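You operate a simulated robot arm through the tools that you are given. There is no shell and no other tool. Be economical: measure what you need, move in short steps, check, and stop when the job is done.

You run a simulated robot arm. Do the job below in one go: nothing can be reset, and whatever is moved stays where it is left.

## Task
Stack the little brown sack on the other and send the small pallet to stop 1.
Fine: stack while the chain drive is still locked off; then free the yellow lock tab, switch on, press the green button.

Only the result counts: the job must be done as asked and must still hold three seconds after the hand-in. Knocking over, shifting, dropping, spilling or breaking anything else fails it.

## Robot
A 6-joint arm with a two-finger parallel gripper, fixed in place. Base frame: the origin is at the foot of the arm, x ahead of it, y to its left, z up. Readings come in mm, degrees, newtons and seconds.
With the tool pointing down near the work surface it reaches from about 220 to 400 mm from the base axis. Its first joint turns from -66.0 to 66.0 degrees. Payload 2.9 kg.
The tool frame sits at the grasp point between the pads (the TCP): z along the fingers, y along the line on which they close. The tips reach 30 mm beyond it. Largest opening 110 mm; finger width 20, thickness 10; the body of the gripper, 48 by 112 mm, starts 55 mm behind the TCP.
Orientation is that of the tool frame in the base frame, as [roll, pitch, yaw] about the fixed x, y, z axes, in that order (R = Rz(yaw) Ry(pitch) Rx(roll)). With the fingers straight down and closing along the base's y, the tool's x points along the base's -x, its y along +y and its z along -z.

## Interface
- The arm moves only by the tool arm_command. Its argument "motion" is a list of rows, each a list of 7 numbers: the shift along the base's x, y, z in units of 150 mm (1.0 is 150 mm), then the turn, a rotation vector about the base's x, y, z in units of 45 degrees (1.0 is 45 degrees), then the gripper command, from -1 (shut) to 1 (fully open), values between in proportion. In form: [[tx, ty, tz, ax, ay, az, hand], ...]. A call has 1 to 20 rows; each row is the pose to reach, as a shift and turn from the pose commanded when the call began. A call with a number of a shift or a turn outside -1 to 1 is refused whole. A row lasts 0.2 s, in which the tool goes at most 50 mm and 8.6 degrees; a call with a longer step from one row to the next is refused whole, and so is a gripper value outside its range. A pose out of reach is approached as far as the arm can. The call stops where the force on the tool passes 40 N (or 10 N more than at its start, if that is more) or the arm is blocked; 0.2 s more then pass. The fingers move at their own pace (about 108 mm/s each) and stop on an object; they squeeze with about 26 N. The grip force told is the motor's: it shows also when the fingers shut on nothing. Time passes only in rows, and 0.2 s behind the last, so rows that repeat a pose let the fingers close. The reply holds the time, the measured pose of the TCP, the force on the tool along the base axes, the opening and the grip force, in the units named above and with some noise, with the torque about the TCP (base axes, N m) and any sound that the robot's microphone picked up.
- Cameras (640 x 400 px; columns grow to the right, rows downward): "scene" is fixed at [71.7, 460.8, 1370.1]; the picture's right is [-0.74, -0.67, 0.00], its down [-0.51, 0.56, -0.65] and it looks along [0.43, -0.48, -0.76] (base axes); focal length 274 px, centre (320, 200). "wrist" rides on the gripper at [72, 17, -103] in the tool frame; the picture's right is [-0.23, 0.97, 0.00], its down [-0.76, -0.18, -0.62] and it looks along [-0.61, -0.14, 0.78] (tool axes); focal length 222 px, centre (320, 200). There is no depth. A picture from a camera that has moved, and an enlarged one, comes with that camera's place and axes in the base frame and with its lens. The place of the scene camera against the robot may be out by one fixed shift of up to 25 mm in any direction.
- snapshot(camera): a new picture of that camera. It takes no simulated time.
- close_up(camera, box): a new picture of the part [left, top, right, bottom] of that camera's present view, enlarged. It takes no simulated time.
- sign_off(): hands the job in; it is judged then, once.

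Work in short steps. Places have to be worked out from the pictures, the camera data and where the tool is seen: move nearer, look again, correct. Check each grasp and each placing, and mend what went wrong. You have 120 turns and 68 pictures in all, those below and enlarged ones among them. Open the gripper and draw the arm clear of the work before you hand the job in, unless the task says otherwise; then end with one line.

The tools are called by a JSON object that holds its "api" and its "payload". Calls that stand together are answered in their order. arm_command: Moves the arm, as the interface text tells. Its arguments: {"type":"object","properties":{"motion":{"type":"array"}},"required":["motion"]} The other tools are called the same way: snapshot (camera) takes a picture; close_up (camera, box) takes an enlarged picture of a part of a camera's view; sign_off () hands the job in.

At the start:

```text
t: 0.0
tcp_pos: [394.8, 74.6, 1050.1]
tool_rot: [180.0, -0.1, 180.0]
ft_force: [0.2, 0.0, -0.9]
moment: [-0.02, 0.01, 0.01]
grip_width: 109.8
gripper_force: 0.1
```

scene: 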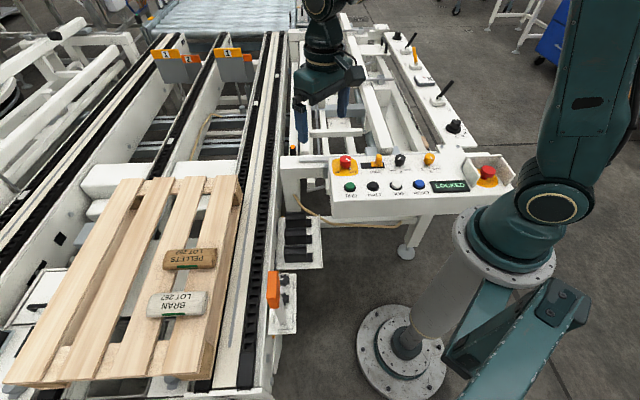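
wrist: 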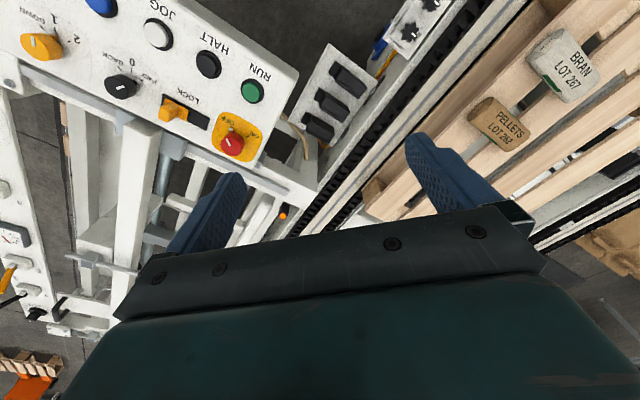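

I'll start by enlarging the control panel and the sacks to read labels and measure.

{"api": "close_up", "payload": {"camera": "scene", "box": [320, 140, 520, 265]}}

{"api": "close_up", "payload": {"camera": "scene", "box": [120, 220, 320, 345]}}

{"api": "close_up", "payload": {"camera": "wrist", "box": [0, 0, 320, 200]}}

{"api": "close_up", "payload": {"camera": "wrist", "box": [320, 0, 640, 200]}}

{"api": "close_up", "payload": {"camera": "scene", "box": [100, 20, 300, 145]}}

```text
3.20 times, centred on (420, 202) of scene
camera zoom: at [71.7, 460.8, 1370.1], right [-0.74, -0.67, 0.0], down [-0.51, 0.56, -0.65], along [0.43, -0.48, -0.76], focal length 876 px, centre (0, 192)
```

zoom: 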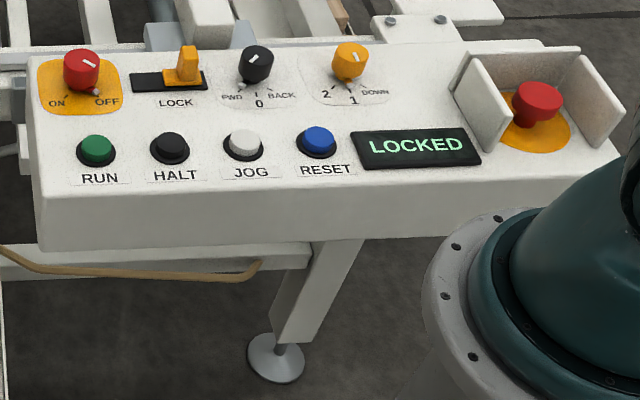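

```text
3.20 times, centred on (220, 282) of scene
camera zoom: at [71.7, 460.8, 1370.1], right [-0.74, -0.67, 0.0], down [-0.51, 0.56, -0.65], along [0.43, -0.48, -0.76], focal length 876 px, centre (640, -64)
```

zoom: 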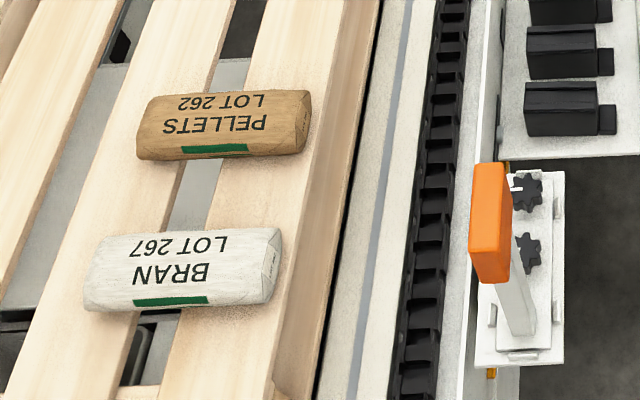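

```text
2.00 times, centred on (160, 100) of wrist
camera zoom: at [323.0, 91.5, 1153.8], right [0.23, 0.97, 0.0], down [0.76, -0.18, 0.62], along [0.61, -0.14, -0.78], focal length 444 px, centre (640, 400)
```

zoom: 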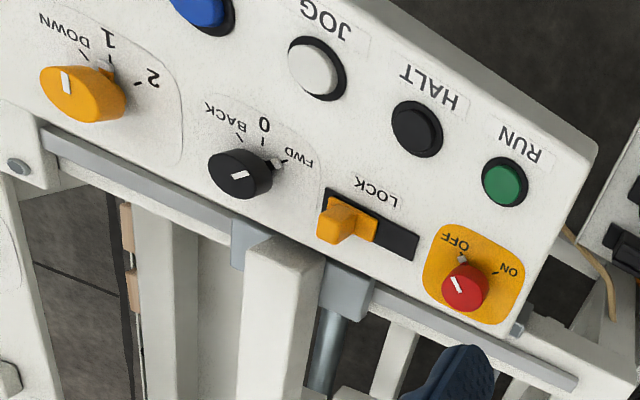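

```text
2.00 times, centred on (480, 100) of wrist
camera zoom: at [323.0, 91.5, 1153.8], right [0.23, 0.97, 0.0], down [0.76, -0.18, 0.62], along [0.61, -0.14, -0.78], focal length 444 px, centre (0, 400)
```

zoom: 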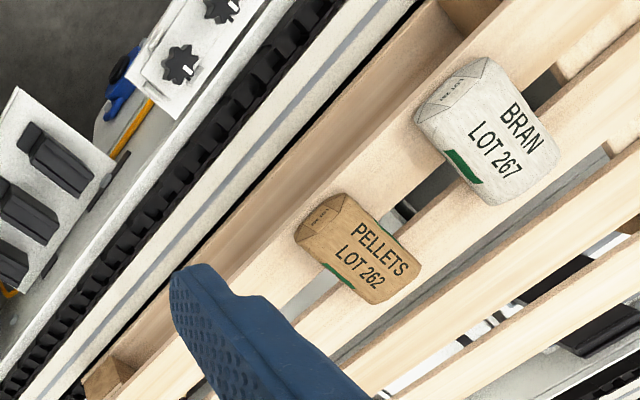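

```text
3.20 times, centred on (200, 82) of scene
camera zoom: at [71.7, 460.8, 1370.1], right [-0.74, -0.67, 0.0], down [-0.51, 0.56, -0.65], along [0.43, -0.48, -0.76], focal length 876 px, centre (704, 576)
```

zoom: 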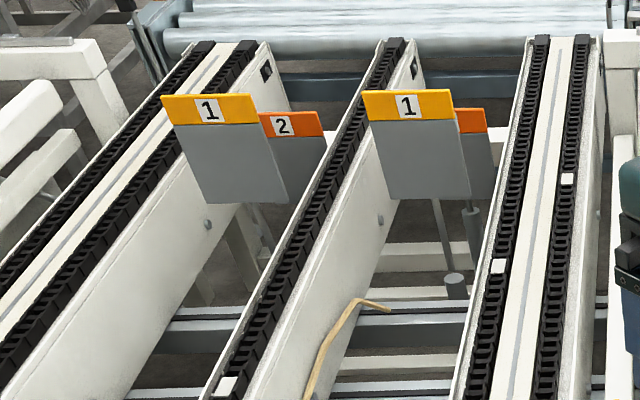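

The brown sack (PELLETS) looks to be near (560, 410, 710), and the panel near z 760 with RUN at about (384, -35). I'll move part way toward the sacks at height and turn the gripper to match the sack.

{"api": "arm_command", "payload": {"motion": [[0.1, 0.2, -0.05, 0, 0, 0.16, 1], [0.2, 0.4, -0.1, 0, 0, 0.32, 1], [0.3, 0.6, -0.15, 0, 0, 0.48, 1], [0.4, 0.8, -0.2, 0, 0, 0.64, 1], [0.5, 1.0, -0.3, 0, 0, 0.8, 1]]}}

{"api": "snapshot", "payload": {"camera": "wrist"}}

{"api": "snapshot", "payload": {"camera": "scene"}}

```text
t: 1.2
tcp_pos: [467.8, 224.1, 1008.3]
tool_rot: [180.0, 0.1, -144.0]
ft_force: [0.7, 0.1, 0.1]
moment: [-0.01, 0.0, 0.01]
grip_width: 110.1
gripper_force: 0.1
```

```text
60 pictures are left
camera wrist: at [401.3, 195.4, 1110.7], right [-0.39, 0.92, 0.0], down [0.72, 0.31, 0.62], along [0.57, 0.24, -0.78], focal length 222 px, centre (320, 200)
```

wrist: 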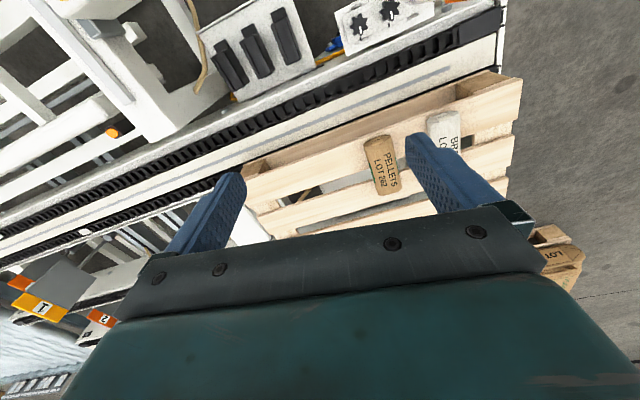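

```text
59 pictures are left
```

scene: 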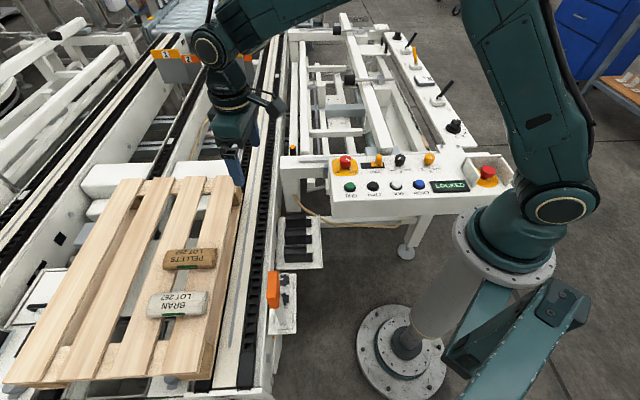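

Reach is fine out here. Brown sack re-triangulates to about (544, 380, 750). I'll move above it and look again.

{"api": "arm_command", "payload": {"motion": [[0.12, 0.25, -0.12, 0, 0, 0, 1], [0.24, 0.5, -0.24, 0, 0, 0, 1], [0.36, 0.75, -0.36, 0, 0, 0, 1], [0.48, 1.0, -0.5, 0, 0, 0, 1]]}}

{"api": "snapshot", "payload": {"camera": "wrist"}}

{"api": "close_up", "payload": {"camera": "scene", "box": [80, 120, 320, 270]}}

```text
t: 2.2
tcp_pos: [540.4, 375.0, 930.8]
tool_rot: [180.0, 0.0, -143.9]
ft_force: [0.7, 0.2, 0.1]
moment: [0.0, 0.0, -0.04]
grip_width: 110.1
gripper_force: 0.1
```

```text
58 pictures are left
camera wrist: at [473.6, 346.2, 1034.8], right [-0.39, 0.92, 0.0], down [0.72, 0.3, 0.62], along [0.57, 0.24, -0.78], focal length 222 px, centre (320, 200)
```

wrist: 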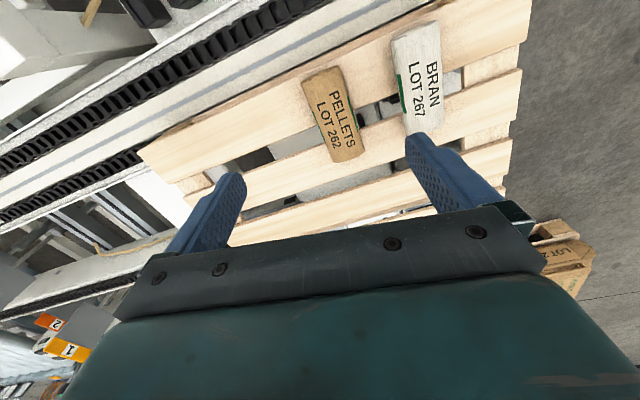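

```text
2.67 times, centred on (200, 195) of scene
camera zoom: at [71.7, 460.8, 1370.1], right [-0.74, -0.67, 0.0], down [-0.51, 0.56, -0.65], along [0.43, -0.48, -0.76], focal length 730 px, centre (640, 213)
```

zoom: 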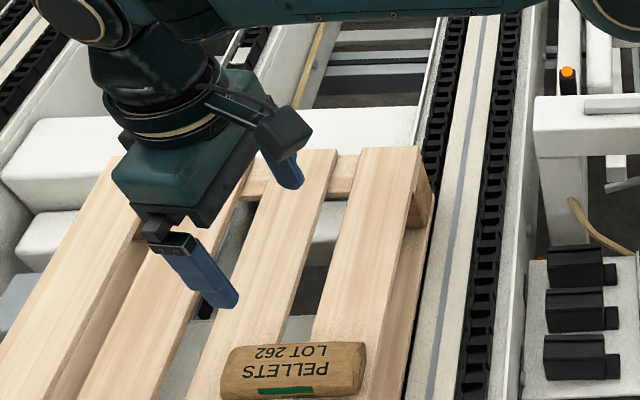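

The brown sack centre is about (560, 407), its top near z 705, with its long axis about 43° in plan; the white one is about (481, 493). I'll align the yaw and come down above the brown sack.

{"api": "arm_command", "payload": {"motion": [[0.07, 0.11, -0.22, 0, 0, 0.08, 1], [0.13, 0.21, -0.44, 0, 0, 0.16, 1], [0.13, 0.21, -0.66, 0, 0, 0.16, 1], [0.13, 0.21, -0.8, 0, 0, 0.16, 1]]}}

{"api": "snapshot", "payload": {"camera": "wrist"}}

{"api": "close_up", "payload": {"camera": "scene", "box": [120, 180, 320, 305]}}

```text
t: 3.2
tcp_pos: [552.0, 400.8, 812.7]
tool_rot: [179.9, 0.0, -136.8]
ft_force: [0.6, -0.2, 0.8]
moment: [0.0, 0.0, -0.02]
grip_width: 110.2
gripper_force: 0.1
out of reach, approached as far as the arm can: row 2, 3, 4
```

```text
56 pictures are left
camera wrist: at [487.7, 362.9, 916.5], right [-0.5, 0.87, 0.0], down [0.68, 0.39, 0.62], along [0.54, 0.31, -0.78], focal length 222 px, centre (320, 200)
```

wrist: 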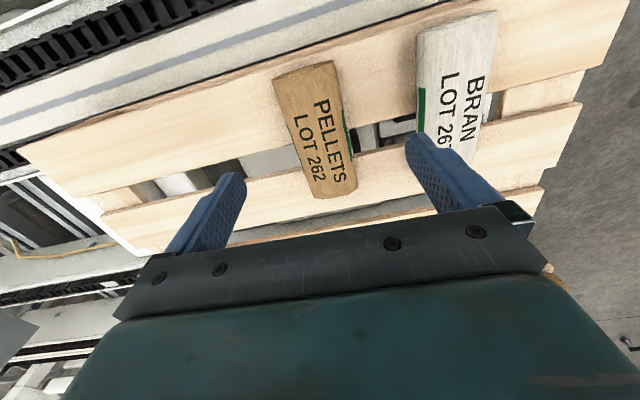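

```text
3.20 times, centred on (220, 242) of scene
camera zoom: at [71.6, 460.8, 1370.1], right [-0.74, -0.67, 0.0], down [-0.51, 0.56, -0.65], along [0.43, -0.48, -0.76], focal length 876 px, centre (640, 64)
```

zoom: 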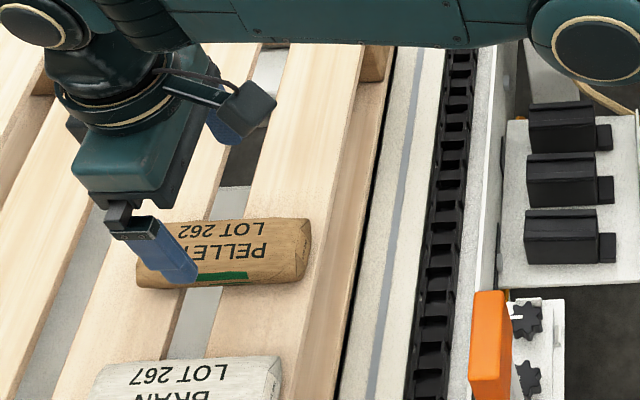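

The sack is within a few mm of being centred under the tool; the arm is at its reach limit here. I'll pull in slightly and go down part of the way.

{"api": "arm_command", "payload": {"motion": [[-0.053, -0.063, -0.15, 0, 0, 0, 1], [-0.053, -0.063, -0.3, 0, 0, 0, 1], [-0.053, -0.063, -0.42, 0, 0, 0, 1]]}}

{"api": "snapshot", "payload": {"camera": "wrist"}}

{"api": "close_up", "payload": {"camera": "scene", "box": [140, 210, 260, 285]}}

```text
t: 4.0
tcp_pos: [541.2, 391.7, 751.2]
tool_rot: [179.9, 0.0, -136.8]
ft_force: [0.5, 0.4, -0.2]
moment: [0.0, 0.01, 0.0]
grip_width: 110.3
gripper_force: 0.1
```

```text
54 pictures are left
camera wrist: at [478.8, 354.2, 854.0], right [-0.5, 0.87, 0.0], down [0.68, 0.39, 0.62], along [0.54, 0.31, -0.78], focal length 222 px, centre (320, 200)
```

wrist: 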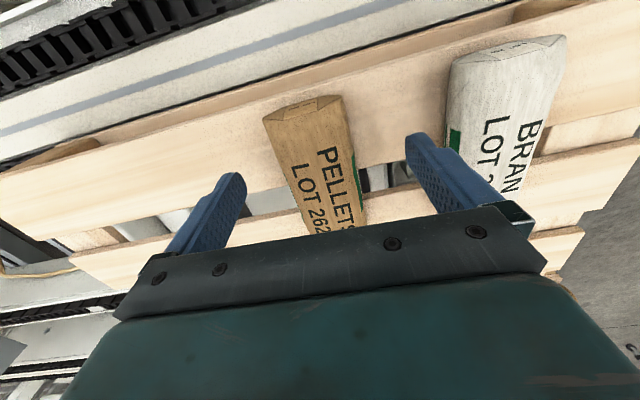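

```text
5.33 times, centred on (200, 248) of scene
camera zoom: at [71.7, 460.8, 1370.1], right [-0.74, -0.67, 0.0], down [-0.51, 0.56, -0.65], along [0.43, -0.48, -0.76], focal length 1460 px, centre (960, -53)
```

zoom: 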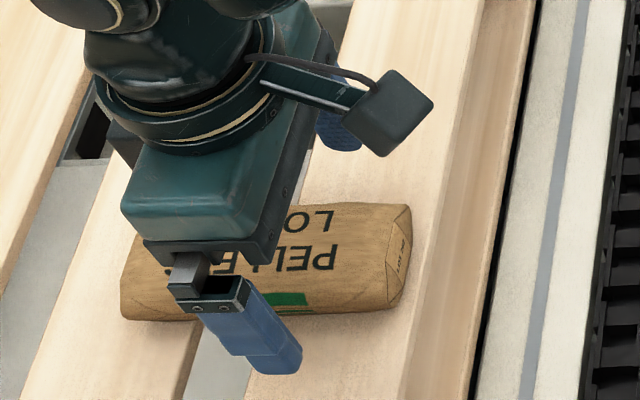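

Text features put the sack top at about z 731 and the pallet boards at about 694, with the sack centre near (550, 394). I'll shift over it and lower so the tips are at about 700.

{"api": "arm_command", "payload": {"motion": [[0.06, 0.015, -0.04, 0, 0, 0, 1], [0.06, 0.015, -0.1, 0, 0, 0, 1], [0.06, 0.015, -0.14, 0, 0, 0, 1]]}}

{"api": "close_up", "payload": {"camera": "scene", "box": [140, 210, 260, 285]}}

{"api": "snapshot", "payload": {"camera": "wrist"}}

```text
t: 4.8
tcp_pos: [546.3, 388.8, 729.6]
tool_rot: [-180.0, -0.1, -136.9]
ft_force: [-0.4, 0.2, 0.6]
moment: [-0.02, 0.01, -0.04]
grip_width: 109.8
gripper_force: 0.1
out of reach, approached as far as the arm can: row 1, 2, 3
```

```text
5.33 times, centred on (200, 248) of scene
camera zoom: at [71.7, 460.8, 1370.1], right [-0.74, -0.67, 0.0], down [-0.51, 0.56, -0.65], along [0.43, -0.48, -0.76], focal length 1460 px, centre (960, -53)
```

zoom: 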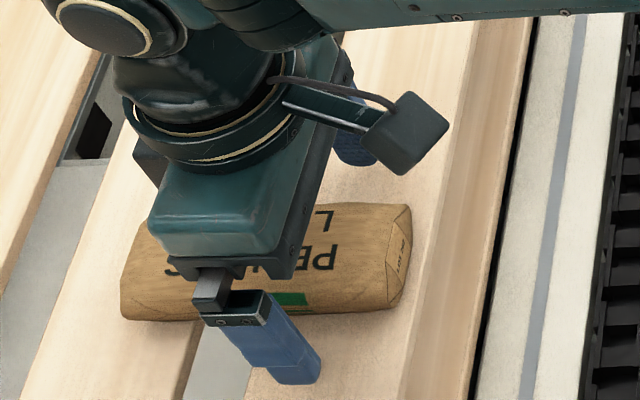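

```text
51 pictures are left
camera wrist: at [482.1, 351.0, 832.1], right [-0.5, 0.87, 0.0], down [0.68, 0.39, 0.62], along [0.54, 0.31, -0.78], focal length 222 px, centre (320, 200)
```

wrist: 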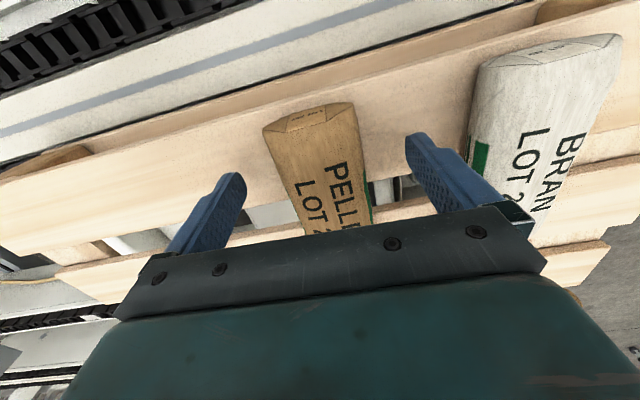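

The tool is 14 mm or so inboard of the sack's centre and centred across it; good enough. Closing the fingers.

{"api": "arm_command", "payload": {"motion": [[0, 0, 0, 0, 0, 0, -1], [0, 0, 0, 0, 0, 0, -1], [0, 0, 0, 0, 0, 0, -1], [0, 0, 0, 0, 0, 0, -1]]}}

```text
t: 5.8
tcp_pos: [545.4, 388.5, 730.1]
tool_rot: [180.0, 0.0, -136.8]
ft_force: [-0.9, 0.4, 0.9]
moment: [0.07, 0.0, 0.06]
grip_width: 55.5
gripper_force: 25.9
```

The fingers hold the sack at 55.5 mm wide. Lifting gently and checking.

{"api": "arm_command", "payload": {"motion": [[0, 0, 0.08, 0, 0, 0, -1], [0, 0, 0.2, 0, 0, 0, -1], [0, 0, 0.35, 0, 0, 0, -1], [0, 0, 0.5, 0, 0, 0, -1]]}}

{"api": "close_up", "payload": {"camera": "scene", "box": [120, 200, 280, 300]}}

{"api": "snapshot", "payload": {"camera": "wrist"}}

```text
t: 6.8
tcp_pos: [545.8, 387.6, 802.2]
tool_rot: [-180.0, -0.1, -136.8]
ft_force: [-0.3, 0.0, -1.7]
moment: [-0.02, 0.07, -0.01]
grip_width: 55.4
gripper_force: 26.0
```

```text
4.00 times, centred on (200, 250) of scene
camera zoom: at [71.7, 460.8, 1370.1], right [-0.74, -0.67, 0.0], down [-0.51, 0.56, -0.65], along [0.43, -0.48, -0.76], focal length 1095 px, centre (800, 0)
```

zoom: 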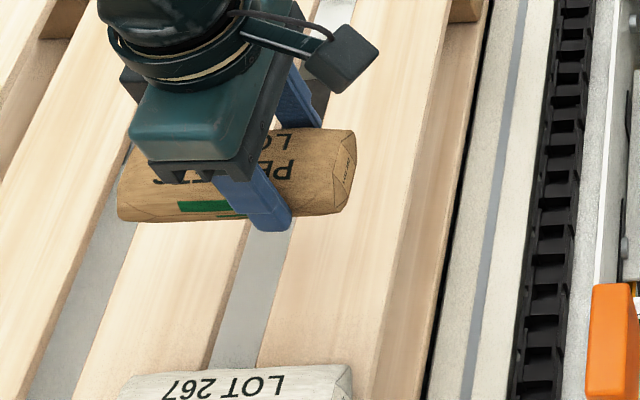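

```text
49 pictures are left
camera wrist: at [482.8, 350.5, 906.1], right [-0.5, 0.87, 0.0], down [0.68, 0.39, 0.62], along [0.54, 0.31, -0.78], focal length 222 px, centre (320, 200)
```

wrist: 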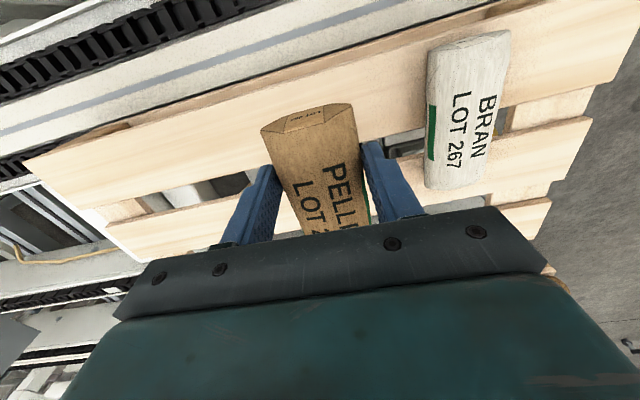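

The sack is held level. The white sack's centre is about (482, 480) at top z 730, turned a couple of degrees more. I'll carry the brown one above it, at safe height.

{"api": "arm_command", "payload": {"motion": [[0, 0, 0.06, 0, 0, 0, -1], [-0.12, 0.14, 0.06, 0, 0, 0.02, -1], [-0.24, 0.28, 0.06, 0, 0, 0.04, -1], [-0.36, 0.42, 0.06, 0, 0, 0.055, -1], [-0.48, 0.56, 0.06, 0, 0, 0.055, -1], [-0.48, 0.56, 0.06, 0, 0, 0.055, -1]]}}

{"api": "close_up", "payload": {"camera": "scene", "box": [100, 220, 260, 320]}}

{"api": "snapshot", "payload": {"camera": "wrist"}}

```text
t: 8.2
tcp_pos: [473.0, 472.1, 813.0]
tool_rot: [180.0, 0.0, -134.3]
ft_force: [0.3, 0.2, -2.4]
moment: [-0.04, 0.04, -0.05]
grip_width: 55.2
gripper_force: 26.3
```

```text
4.00 times, centred on (180, 270) of scene
camera zoom: at [71.7, 460.8, 1370.1], right [-0.74, -0.67, 0.0], down [-0.51, 0.56, -0.65], along [0.43, -0.48, -0.76], focal length 1095 px, centre (880, -80)
```

zoom: 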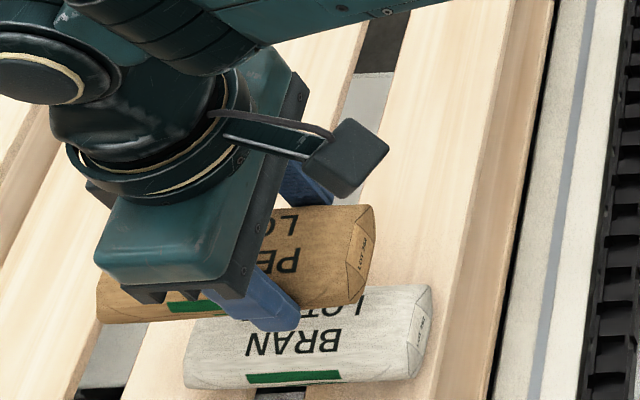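

```text
47 pictures are left
camera wrist: at [411.2, 431.4, 916.8], right [-0.54, 0.84, 0.0], down [0.66, 0.42, 0.62], along [0.53, 0.34, -0.78], focal length 222 px, centre (320, 200)
```

wrist: 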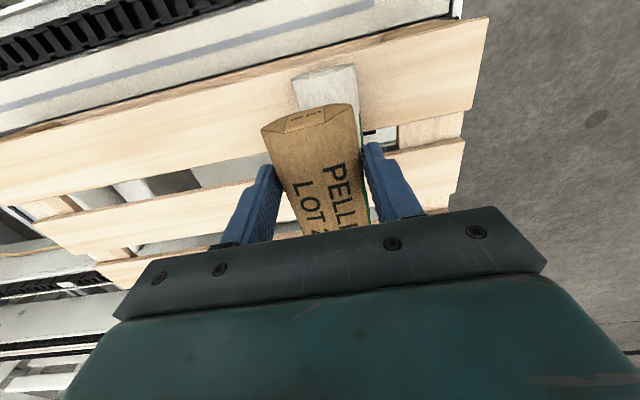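

The white sack is about 5–8 mm further to the left side (+y/-x) than my aim. I'll correct part of that, lower to just above, and check again up close.

{"api": "arm_command", "payload": {"motion": [[-0.01, 0.037, 0, 0, 0, 0, -1], [-0.01, 0.037, -0.12, 0, 0, 0, -1], [-0.01, 0.037, -0.22, 0, 0, 0, -1], [-0.01, 0.037, -0.22, 0, 0, 0, -1]]}}

{"api": "close_up", "payload": {"camera": "scene", "box": [120, 240, 248, 320]}}

{"api": "close_up", "payload": {"camera": "wrist", "box": [220, 30, 476, 190]}}

```text
t: 9.2
tcp_pos: [472.6, 478.3, 780.6]
tool_rot: [180.0, -0.2, -134.3]
ft_force: [0.7, -0.1, -2.3]
moment: [-0.05, 0.04, 0.02]
grip_width: 55.0
gripper_force: 26.1
```

```text
5.00 times, centred on (184, 280) of scene
camera zoom: at [71.7, 460.8, 1370.1], right [-0.74, -0.67, 0.0], down [-0.51, 0.56, -0.65], along [0.43, -0.48, -0.76], focal length 1369 px, centre (1000, -200)
```

zoom: 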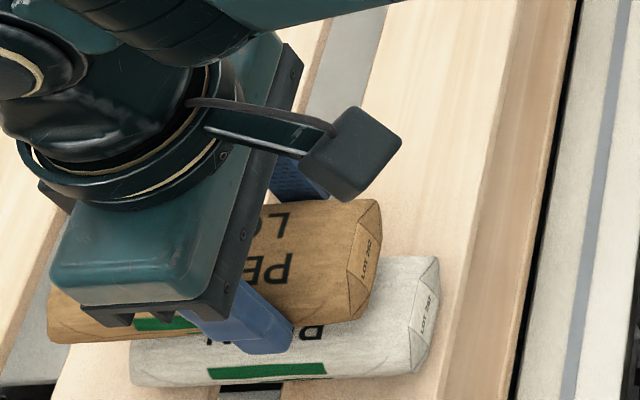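

```text
2.50 times, centred on (348, 110) of wrist
camera zoom: at [411.2, 438.0, 883.0], right [-0.54, 0.84, 0.0], down [0.66, 0.42, 0.62], along [0.53, 0.34, -0.78], focal length 555 px, centre (250, 425)
```

zoom: 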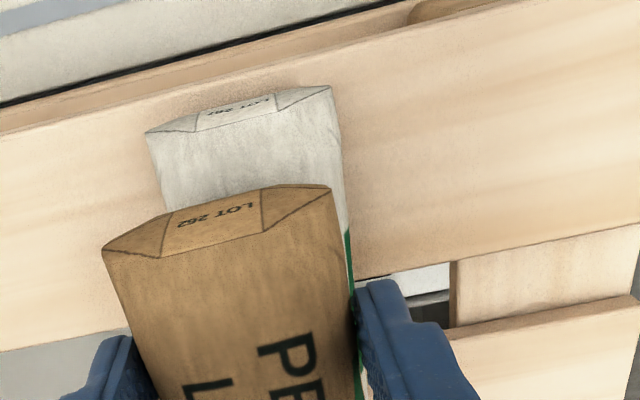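

Zoomed view: the brown sack needs about 6 mm more sideways; lengthwise it is right. I'll correct and lower to just short of contact.

{"api": "arm_command", "payload": {"motion": [[-0.036, 0.022, 0, 0, 0, 0, -1], [-0.036, 0.022, -0.02, 0, 0, 0, -1], [-0.036, 0.022, -0.04, 0, 0, 0, -1], [-0.036, 0.022, -0.06, 0, 0, 0, -1]]}}

{"api": "close_up", "payload": {"camera": "scene", "box": [120, 240, 248, 320]}}

{"api": "close_up", "payload": {"camera": "wrist", "box": [220, 30, 476, 190]}}

```text
t: 10.2
tcp_pos: [467.4, 480.6, 771.3]
tool_rot: [-179.9, 0.0, -134.3]
ft_force: [0.7, -1.1, -2.0]
moment: [-0.05, 0.04, -0.01]
grip_width: 55.0
gripper_force: 26.0
```

```text
5.00 times, centred on (184, 280) of scene
camera zoom: at [71.7, 460.8, 1370.1], right [-0.74, -0.67, 0.0], down [-0.51, 0.56, -0.65], along [0.43, -0.48, -0.76], focal length 1369 px, centre (1000, -200)
```

zoom: 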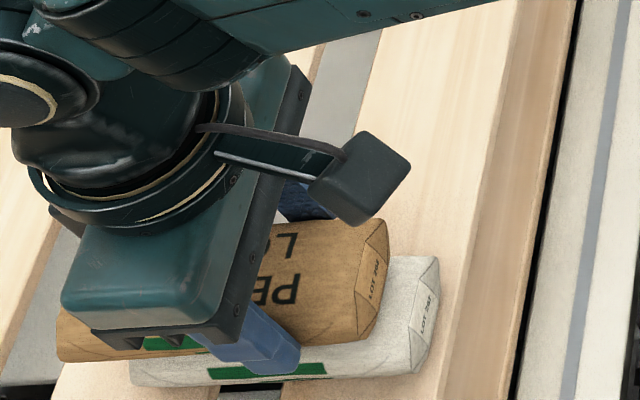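

```text
2.50 times, centred on (348, 110) of wrist
camera zoom: at [405.2, 440.8, 875.2], right [-0.54, 0.84, 0.0], down [0.66, 0.42, 0.62], along [0.53, 0.34, -0.78], focal length 555 px, centre (250, 425)
```

zoom: 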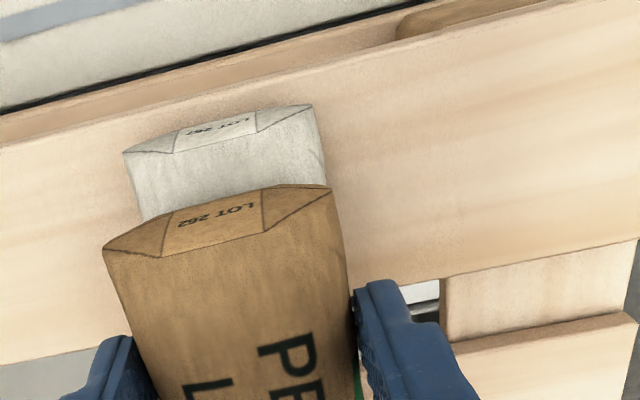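

Sideways now matches within 1 mm; lengths turn out equal, so I'll shift about 8 mm inboard and then ease down toward contact.

{"api": "arm_command", "payload": {"motion": [[-0.02, -0.02, 0, 0, 0, 0, -1], [-0.04, -0.04, 0, 0, 0, 0, -1], [-0.04, -0.04, -0.012, 0, 0, 0, -1], [-0.04, -0.04, -0.024, 0, 0, 0, -1], [-0.04, -0.04, -0.024, 0, 0, 0, -1]]}}

```text
t: 11.4
tcp_pos: [461.3, 475.6, 768.7]
tool_rot: [-179.9, 0.2, -134.3]
ft_force: [-1.5, -1.1, 7.5]
moment: [-0.23, 0.05, -0.03]
grip_width: 55.2
gripper_force: 25.9
```

Force rose to +7.5 N: contact with the white sack. Checking alignment before releasing.

{"api": "close_up", "payload": {"camera": "wrist", "box": [220, 30, 476, 190]}}

{"api": "close_up", "payload": {"camera": "scene", "box": [120, 240, 248, 320]}}

```text
2.50 times, centred on (348, 110) of wrist
camera zoom: at [399.7, 435.0, 871.9], right [-0.54, 0.84, 0.0], down [0.66, 0.42, 0.63], along [0.53, 0.34, -0.78], focal length 555 px, centre (250, 425)
```

zoom: 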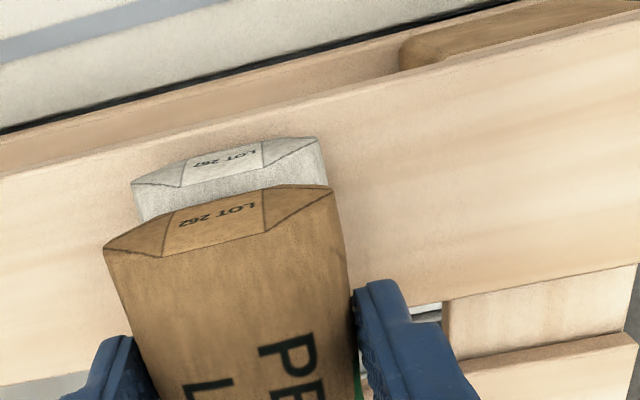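

```text
5.00 times, centred on (184, 280) of scene
camera zoom: at [71.5, 460.6, 1370.1], right [-0.74, -0.67, 0.0], down [-0.51, 0.56, -0.65], along [0.43, -0.48, -0.76], focal length 1369 px, centre (1000, -200)
```

zoom: 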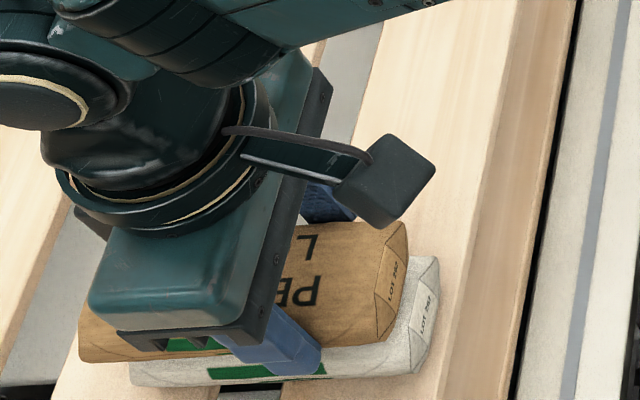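

Well aligned. I'll lower 1 mm more, open, and then rise straight up.

{"api": "arm_command", "payload": {"motion": [[0, 0, -0.007, 0, 0, 0, -1], [0, 0, -0.007, 0, 0, 0, -0.3], [0, 0, -0.007, 0, 0, 0, 0.2], [0, 0, -0.007, 0, 0, 0, 0.6], [0, 0, -0.007, 0, 0, 0, 0.6], [0, 0, 0.1, 0, 0, 0, 0.6], [0, 0, 0.3, 0, 0, 0, 0.6], [0, 0, 0.5, 0, 0, 0, 0.6]]}}

{"api": "close_up", "payload": {"camera": "scene", "box": [120, 240, 248, 320]}}

{"api": "snapshot", "payload": {"camera": "wrist"}}

```text
t: 13.2
tcp_pos: [462.8, 472.4, 845.0]
tool_rot: [-180.0, 0.0, -134.3]
ft_force: [-0.5, 0.1, 0.7]
moment: [-0.02, 0.01, 0.0]
grip_width: 87.9
gripper_force: 0.0
```

```text
5.00 times, centred on (184, 280) of scene
camera zoom: at [71.7, 460.8, 1370.1], right [-0.74, -0.67, 0.0], down [-0.51, 0.56, -0.65], along [0.43, -0.48, -0.76], focal length 1369 px, centre (1000, -200)
```

zoom: 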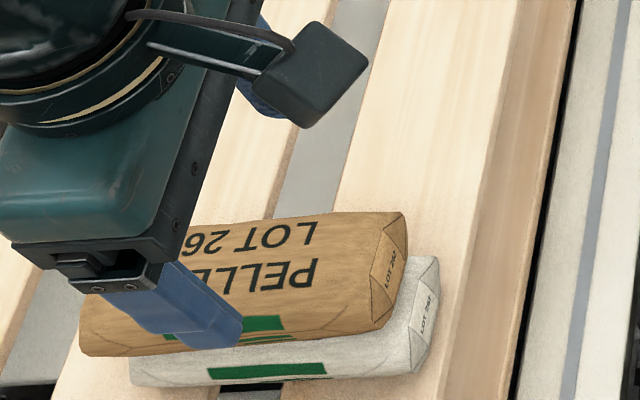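

```text
39 pictures are left
camera wrist: at [401.1, 432.9, 947.2], right [-0.54, 0.84, 0.0], down [0.66, 0.42, 0.62], along [0.53, 0.34, -0.78], focal length 222 px, centre (320, 200)
```

wrist: 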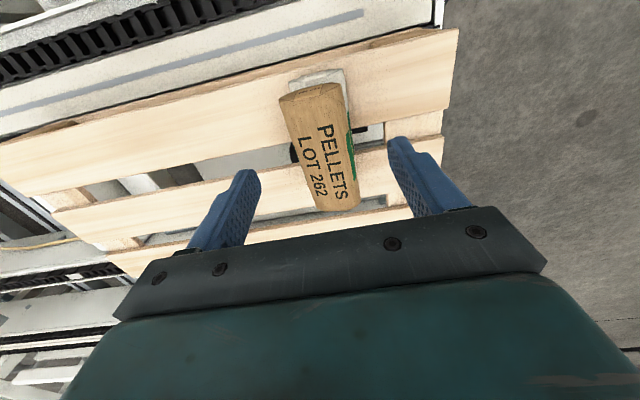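

The stack sits well. Now I'll rise and swing over to the control panel, closing the fingers partly on the way.

{"api": "arm_command", "payload": {"motion": [[0, 0, 0.3, 0, 0, 0, 0.6], [0, 0, 0.6, 0, 0, 0, 0.6], [-0.1, -0.3, 0.8, 0, 0, -0.16, 0.6], [-0.2, -0.6, 0.9, 0, 0, -0.32, 0.6], [-0.3, -0.9, 0.9, 0, 0, -0.48, 0.6], [-0.33, -1, 0.9, 0, 0, -0.56, 0.6]]}}

{"api": "arm_command", "payload": {"motion": [[-0.1, -0.3, 0, 0, 0, -0.15, 0.6], [-0.2, -0.6, 0, 0, 0, -0.3, 0.6], [-0.3, -0.9, 0, 0, 0, -0.45, 0.6], [-0.35, -1, 0, 0, 0, -0.45, 0.6]]}}

{"api": "arm_command", "payload": {"motion": [[-0.1, -0.3, 0, 0, 0, 0, 0.6], [-0.2, -0.6, 0, 0, 0, 0, 0.6], [-0.3, -0.9, 0, 0, 0, 0, 0.6], [-0.3, -0.9, -0.2, 0, 0, 0, 0.6]]}}

{"api": "snapshot", "payload": {"camera": "wrist"}}

```text
refused: row 3 steps farther than a row can; nothing moved
```

```text
t: 14.2
tcp_pos: [407.6, 322.7, 843.9]
tool_rot: [-180.0, 0.0, -154.6]
ft_force: [0.0, 0.1, -0.1]
moment: [0.04, -0.02, -0.03]
grip_width: 87.8
gripper_force: 0.1
```

```text
t: 15.2
tcp_pos: [365.4, 187.2, 812.1]
tool_rot: [180.0, 0.0, -154.6]
ft_force: [0.1, 0.1, -0.6]
moment: [-0.02, 0.0, -0.01]
grip_width: 88.0
gripper_force: 0.1
```

```text
38 pictures are left
camera wrist: at [293.7, 170.8, 914.6], right [-0.21, 0.98, 0.0], down [0.76, 0.17, 0.62], along [0.61, 0.13, -0.78], focal length 222 px, centre (320, 200)
```

wrist: 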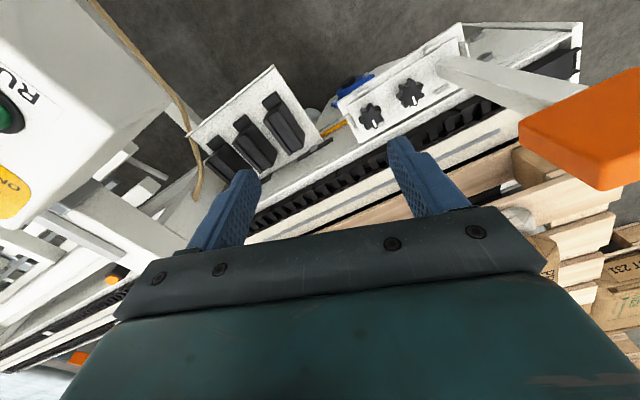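

The first, raising call was refused so I moved at lower height, but clear of everything. Now rising, then moving over the panel.

{"api": "arm_command", "payload": {"motion": [[0, 0, 0.3, 0, 0, 0, 0.6], [0, 0, 0.6, 0, 0, 0, 0.6], [0, 0, 0.9, 0, 0, 0, 0.6], [-0.05, -0.2, 1, 0, 0, -0.15, 0.6], [-0.1, -0.45, 1, 0, 0, -0.3, 0.6], [-0.15, -0.7, 1, 0, 0, -0.45, 0.6], [-0.2, -1, 1, 0, 0, -0.56, 0.6]]}}

{"api": "snapshot", "payload": {"camera": "wrist"}}

{"api": "snapshot", "payload": {"camera": "scene"}}

```text
t: 16.8
tcp_pos: [332.0, 43.1, 962.8]
tool_rot: [180.0, -0.1, -179.8]
ft_force: [0.2, -0.4, 0.0]
moment: [0.02, -0.03, -0.01]
grip_width: 88.3
gripper_force: 0.1
```

```text
37 pictures are left
camera wrist: at [260.3, 59.0, 1066.2], right [0.22, 0.97, 0.0], down [0.76, -0.18, 0.62], along [0.61, -0.14, -0.78], focal length 222 px, centre (320, 200)
```

wrist: 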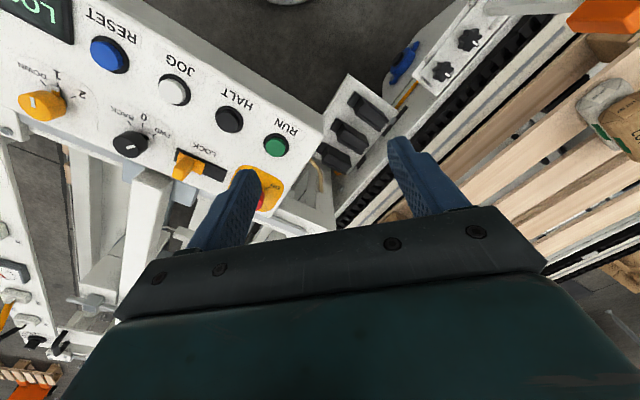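

```text
36 pictures are left
```

scene: 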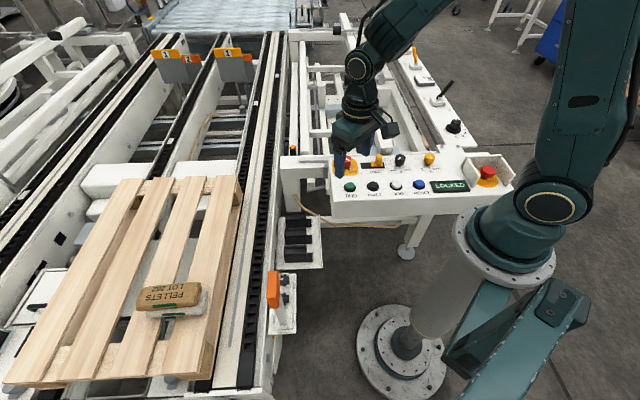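

The stack is fine. The panel runs at 45°: RUN ≈ (384,-35), lock tab ≈ (380,-172), main switch ≈ (455,-101), face at z ≈ 757. I'll move over the panel and look closely.

{"api": "arm_command", "payload": {"motion": [[0.1, -0.25, -0.05, 0, 0, 0, 0.6], [0.2, -0.5, -0.1, 0, 0, 0, 0.6], [0.3, -0.75, -0.15, 0, 0, 0, 0.6], [0.4, -1, -0.2, 0, 0, 0, 0.6]]}}

{"api": "snapshot", "payload": {"camera": "wrist"}}

```text
t: 17.8
tcp_pos: [394.8, -109.1, 933.1]
tool_rot: [-180.0, 0.0, -179.8]
ft_force: [0.6, -0.2, 1.1]
moment: [0.04, 0.01, 0.01]
grip_width: 88.2
gripper_force: 0.1
```

```text
35 pictures are left
camera wrist: at [322.8, -92.5, 1035.0], right [0.22, 0.97, 0.0], down [0.76, -0.17, 0.62], along [0.61, -0.14, -0.78], focal length 222 px, centre (320, 200)
```

wrist: 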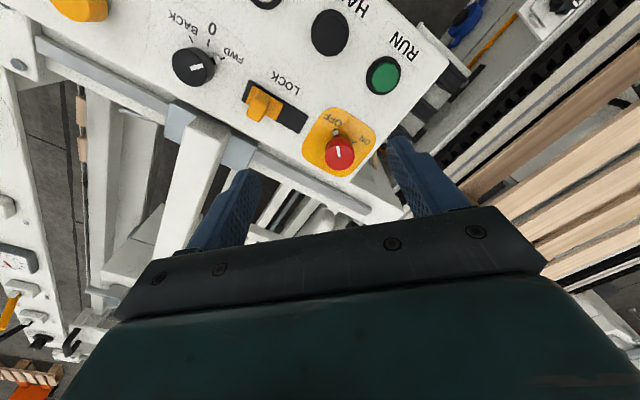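

{"api": "close_up", "payload": {"camera": "wrist", "box": [230, 60, 390, 160]}}

{"api": "close_up", "payload": {"camera": "wrist", "box": [140, 0, 300, 100]}}

```text
4.00 times, centred on (310, 110) of wrist
camera zoom: at [322.8, -92.5, 1035.0], right [0.22, 0.97, 0.0], down [0.76, -0.17, 0.62], along [0.61, -0.14, -0.78], focal length 888 px, centre (360, 560)
```

zoom: 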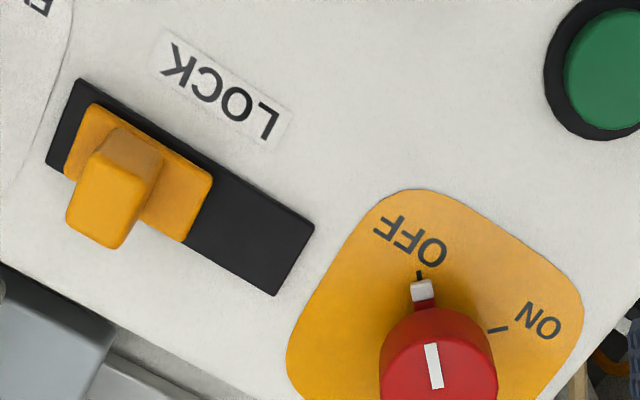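

```text
4.00 times, centred on (220, 50) of wrist
camera zoom: at [322.8, -92.5, 1035.0], right [0.22, 0.97, 0.0], down [0.76, -0.17, 0.62], along [0.61, -0.14, -0.78], focal length 888 px, centre (720, 800)
```

zoom: 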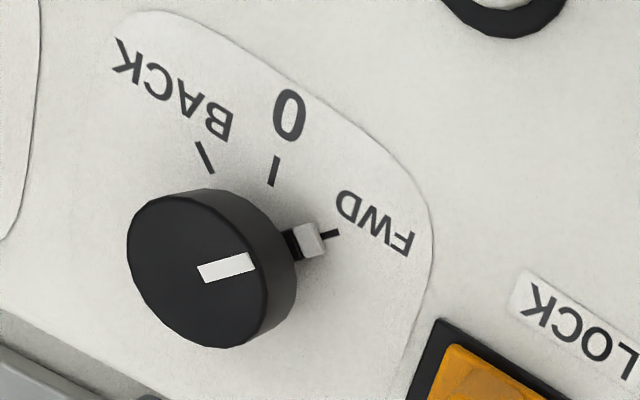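

The peg on the main switch is at OFF; ON is a roughly 80–90° clockwise turn. Direction knob is at FWD. The tab handle stands near (382,-175), top z ≈ 783, and must slide about 33 mm along (+.7,+.7). I'll turn the gripper 45° and go above the tab to straddle it.

{"api": "arm_command", "payload": {"motion": [[-0.02, -0.11, -0.06, 0, 0, 0.17, 0], [-0.04, -0.22, -0.12, 0, 0, 0.34, 0], [-0.06, -0.33, -0.18, 0, 0, 0.51, 0], [-0.085, -0.443, -0.24, 0, 0, 0.68, 0], [-0.085, -0.443, -0.36, 0, 0, 0.85, 0], [-0.085, -0.443, -0.48, 0, 0, 1, 0]]}}

{"api": "snapshot", "payload": {"camera": "wrist"}}

{"api": "close_up", "payload": {"camera": "scene", "box": [310, 110, 470, 210]}}

```text
t: 19.2
tcp_pos: [381.1, -176.8, 862.1]
tool_rot: [179.9, 0.0, -134.5]
ft_force: [0.1, -0.7, 1.1]
moment: [-0.01, -0.03, -0.01]
grip_width: 54.9
gripper_force: 0.0
```

```text
32 pictures are left
camera wrist: at [319.7, -216.8, 964.7], right [-0.53, 0.85, 0.0], down [0.66, 0.42, 0.62], along [0.53, 0.33, -0.78], focal length 222 px, centre (320, 200)
```

wrist: 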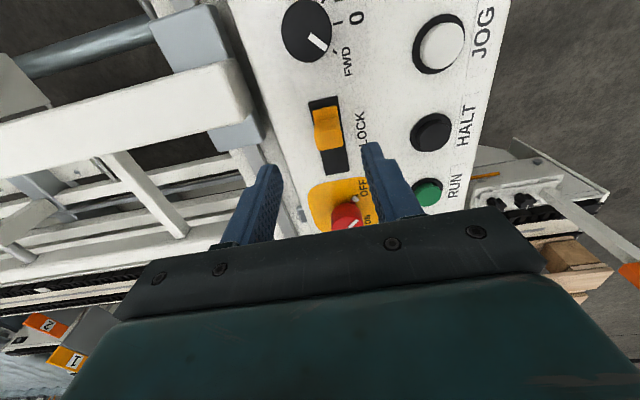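

```text
4.00 times, centred on (390, 160) of scene
camera zoom: at [71.7, 460.8, 1370.1], right [-0.74, -0.67, 0.0], down [-0.51, 0.56, -0.65], along [0.43, -0.48, -0.76], focal length 1095 px, centre (40, 360)
```

zoom: 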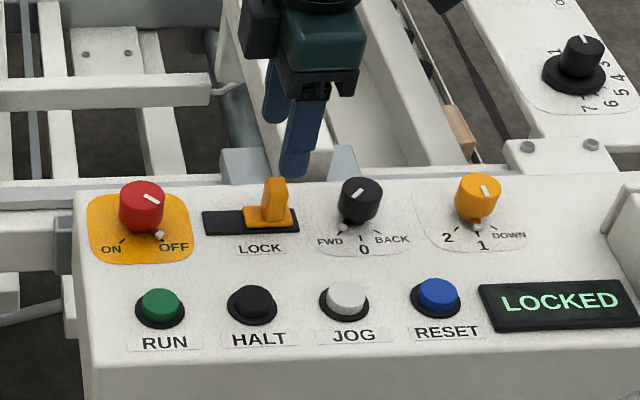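

Close-up of the tab between the fingers to fine-tune the position.

{"api": "close_up", "payload": {"camera": "wrist", "box": [256, 80, 400, 170]}}

```text
4.44 times, centred on (328, 125) of wrist
camera zoom: at [319.7, -216.8, 964.7], right [-0.53, 0.85, 0.0], down [0.66, 0.42, 0.62], along [0.53, 0.33, -0.78], focal length 987 px, centre (284, 533)
```

zoom: 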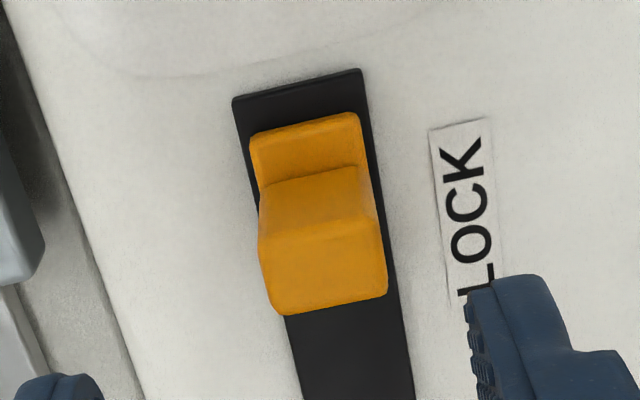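

The handle is centred at about (382,-170), top z ≈ 788, 23 mm wide. Correcting, going down to tip z ≈ 770 and gripping.

{"api": "arm_command", "payload": {"motion": [[0.006, 0.045, -0.1, 0, 0, 0, 0], [0.006, 0.045, -0.2, 0, 0, 0, 0], [0.006, 0.045, -0.32, 0, 0, 0, 0], [0.006, 0.045, -0.42, 0, 0, 0, 0]]}}

{"api": "close_up", "payload": {"camera": "scene", "box": [320, 130, 448, 210]}}

{"api": "snapshot", "payload": {"camera": "wrist"}}

```text
t: 20.2
tcp_pos: [381.6, -171.9, 798.3]
tool_rot: [180.0, 0.0, -134.8]
ft_force: [0.6, 0.0, -0.1]
moment: [0.01, -0.02, -0.01]
grip_width: 55.0
gripper_force: 0.0
```

```text
5.00 times, centred on (384, 170) of scene
camera zoom: at [71.7, 460.8, 1370.1], right [-0.74, -0.67, 0.0], down [-0.51, 0.56, -0.65], along [0.43, -0.48, -0.76], focal length 1369 px, centre (0, 350)
```

zoom: 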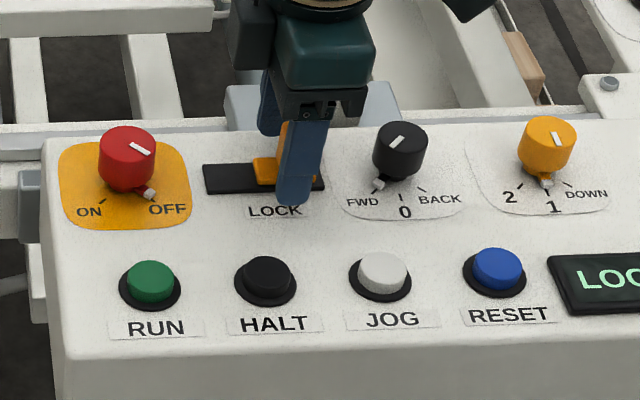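

```text
28 pictures are left
camera wrist: at [320.0, -210.5, 901.7], right [-0.53, 0.85, 0.0], down [0.66, 0.42, 0.62], along [0.53, 0.33, -0.78], focal length 222 px, centre (320, 200)
```

wrist: 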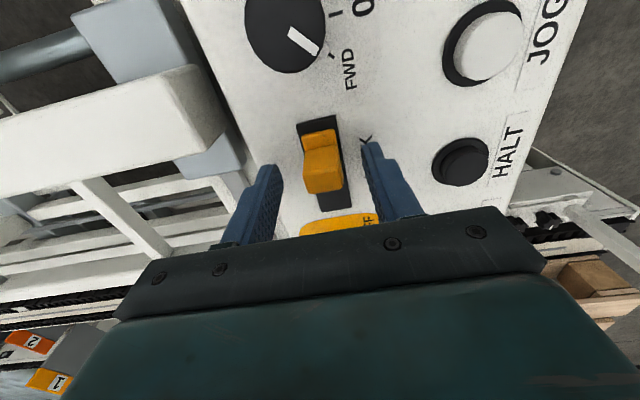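

The handle is between the fingers. Closing.

{"api": "arm_command", "payload": {"motion": [[0, 0, 0, 0, 0, 0, -1], [0, 0, 0, 0, 0, 0, -1], [0, 0, 0, 0, 0, 0, -1]]}}

```text
t: 21.0
tcp_pos: [379.9, -169.8, 798.4]
tool_rot: [179.6, 0.0, -134.6]
ft_force: [-16.7, 17.6, 8.4]
moment: [-0.12, -0.47, -0.28]
grip_width: 21.7
gripper_force: 44.8
```

Gripped (21.7 mm), with some side load; I'll ease sideways 2 mm and then slide the tab toward the switch.

{"api": "arm_command", "payload": {"motion": [[-0.014, 0.014, 0, 0, 0, 0, -1], [0.006, 0.034, 0, 0, 0, 0, -1], [0.026, 0.054, 0, 0, 0, 0, -1], [0.046, 0.074, 0, 0, 0, 0, -1], [0.066, 0.094, 0, 0, 0, 0, -1], [0.086, 0.114, 0, 0, 0, 0, -1], [0.106, 0.134, 0, 0, 0, 0, -1], [0.126, 0.154, 0, 0, 0, 0, -1]]}}

{"api": "close_up", "payload": {"camera": "scene", "box": [330, 130, 490, 230]}}

```text
t: 22.8
tcp_pos: [400.1, -148.4, 798.3]
tool_rot: [-179.9, 0.0, -134.9]
ft_force: [-13.0, -4.0, 31.1]
moment: [0.76, -0.14, -0.05]
grip_width: 21.6
gripper_force: 45.0
```

```text
4.00 times, centred on (410, 180) of scene
camera zoom: at [71.0, 460.8, 1370.1], right [-0.74, -0.67, 0.0], down [-0.51, 0.56, -0.65], along [0.44, -0.48, -0.76], focal length 1095 px, centre (-40, 280)
```

zoom: 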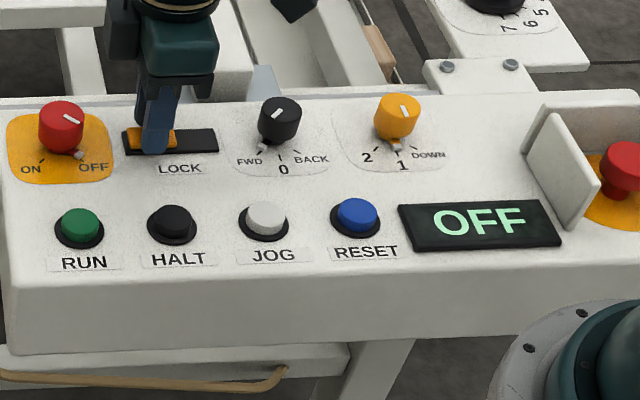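

The display reads OFF: the lock is freed. Releasing, rising, and moving above the main switch with a suitable yaw for the twist.

{"api": "arm_command", "payload": {"motion": [[0.13, 0.145, 0, 0, 0, 0, 0], [0.13, 0.145, 0, 0, 0, 0, 0], [0.13, 0.145, 0, 0, 0, 0, 0], [0.13, 0.145, 0.2, 0, 0, 0, 0], [0.13, 0.145, 0.42, 0, 0, -0.12, 0], [0.3, 0.3, 0.42, 0, 0, -0.28, 0], [0.46, 0.48, 0.42, 0, 0, -0.44, 0], [0.46, 0.48, 0.42, 0, 0, -0.55, 0]]}}

{"api": "snapshot", "payload": {"camera": "wrist"}}

{"api": "close_up", "payload": {"camera": "wrist", "box": [240, 70, 400, 170]}}

```text
t: 24.6
tcp_pos: [468.9, -75.2, 859.2]
tool_rot: [180.0, 0.0, -159.6]
ft_force: [-0.1, 0.2, -0.9]
moment: [0.0, 0.02, -0.04]
grip_width: 55.0
gripper_force: 0.0
```

```text
26 pictures are left
camera wrist: at [395.9, -84.7, 963.7], right [-0.13, 0.99, 0.0], down [0.78, 0.1, 0.62], along [0.62, 0.08, -0.78], focal length 222 px, centre (320, 200)
```

wrist: 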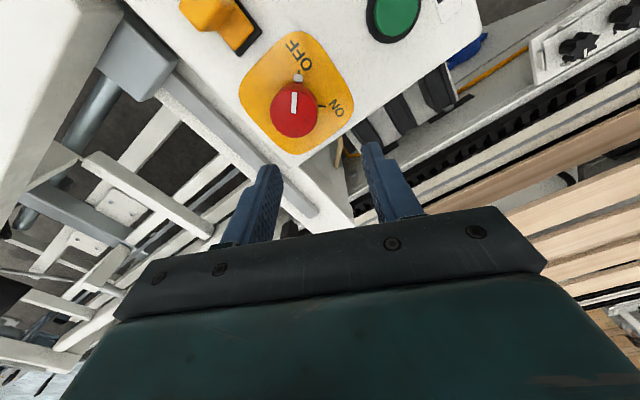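

```text
4.00 times, centred on (320, 120) of wrist
camera zoom: at [395.9, -84.7, 963.7], right [-0.13, 0.99, 0.0], down [0.78, 0.1, 0.62], along [0.62, 0.08, -0.78], focal length 888 px, centre (320, 520)
```

zoom: 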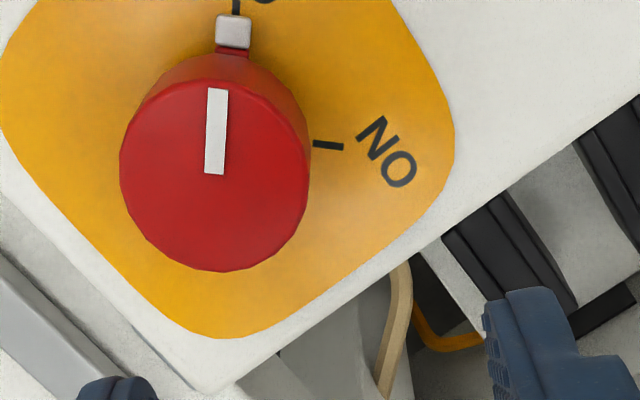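

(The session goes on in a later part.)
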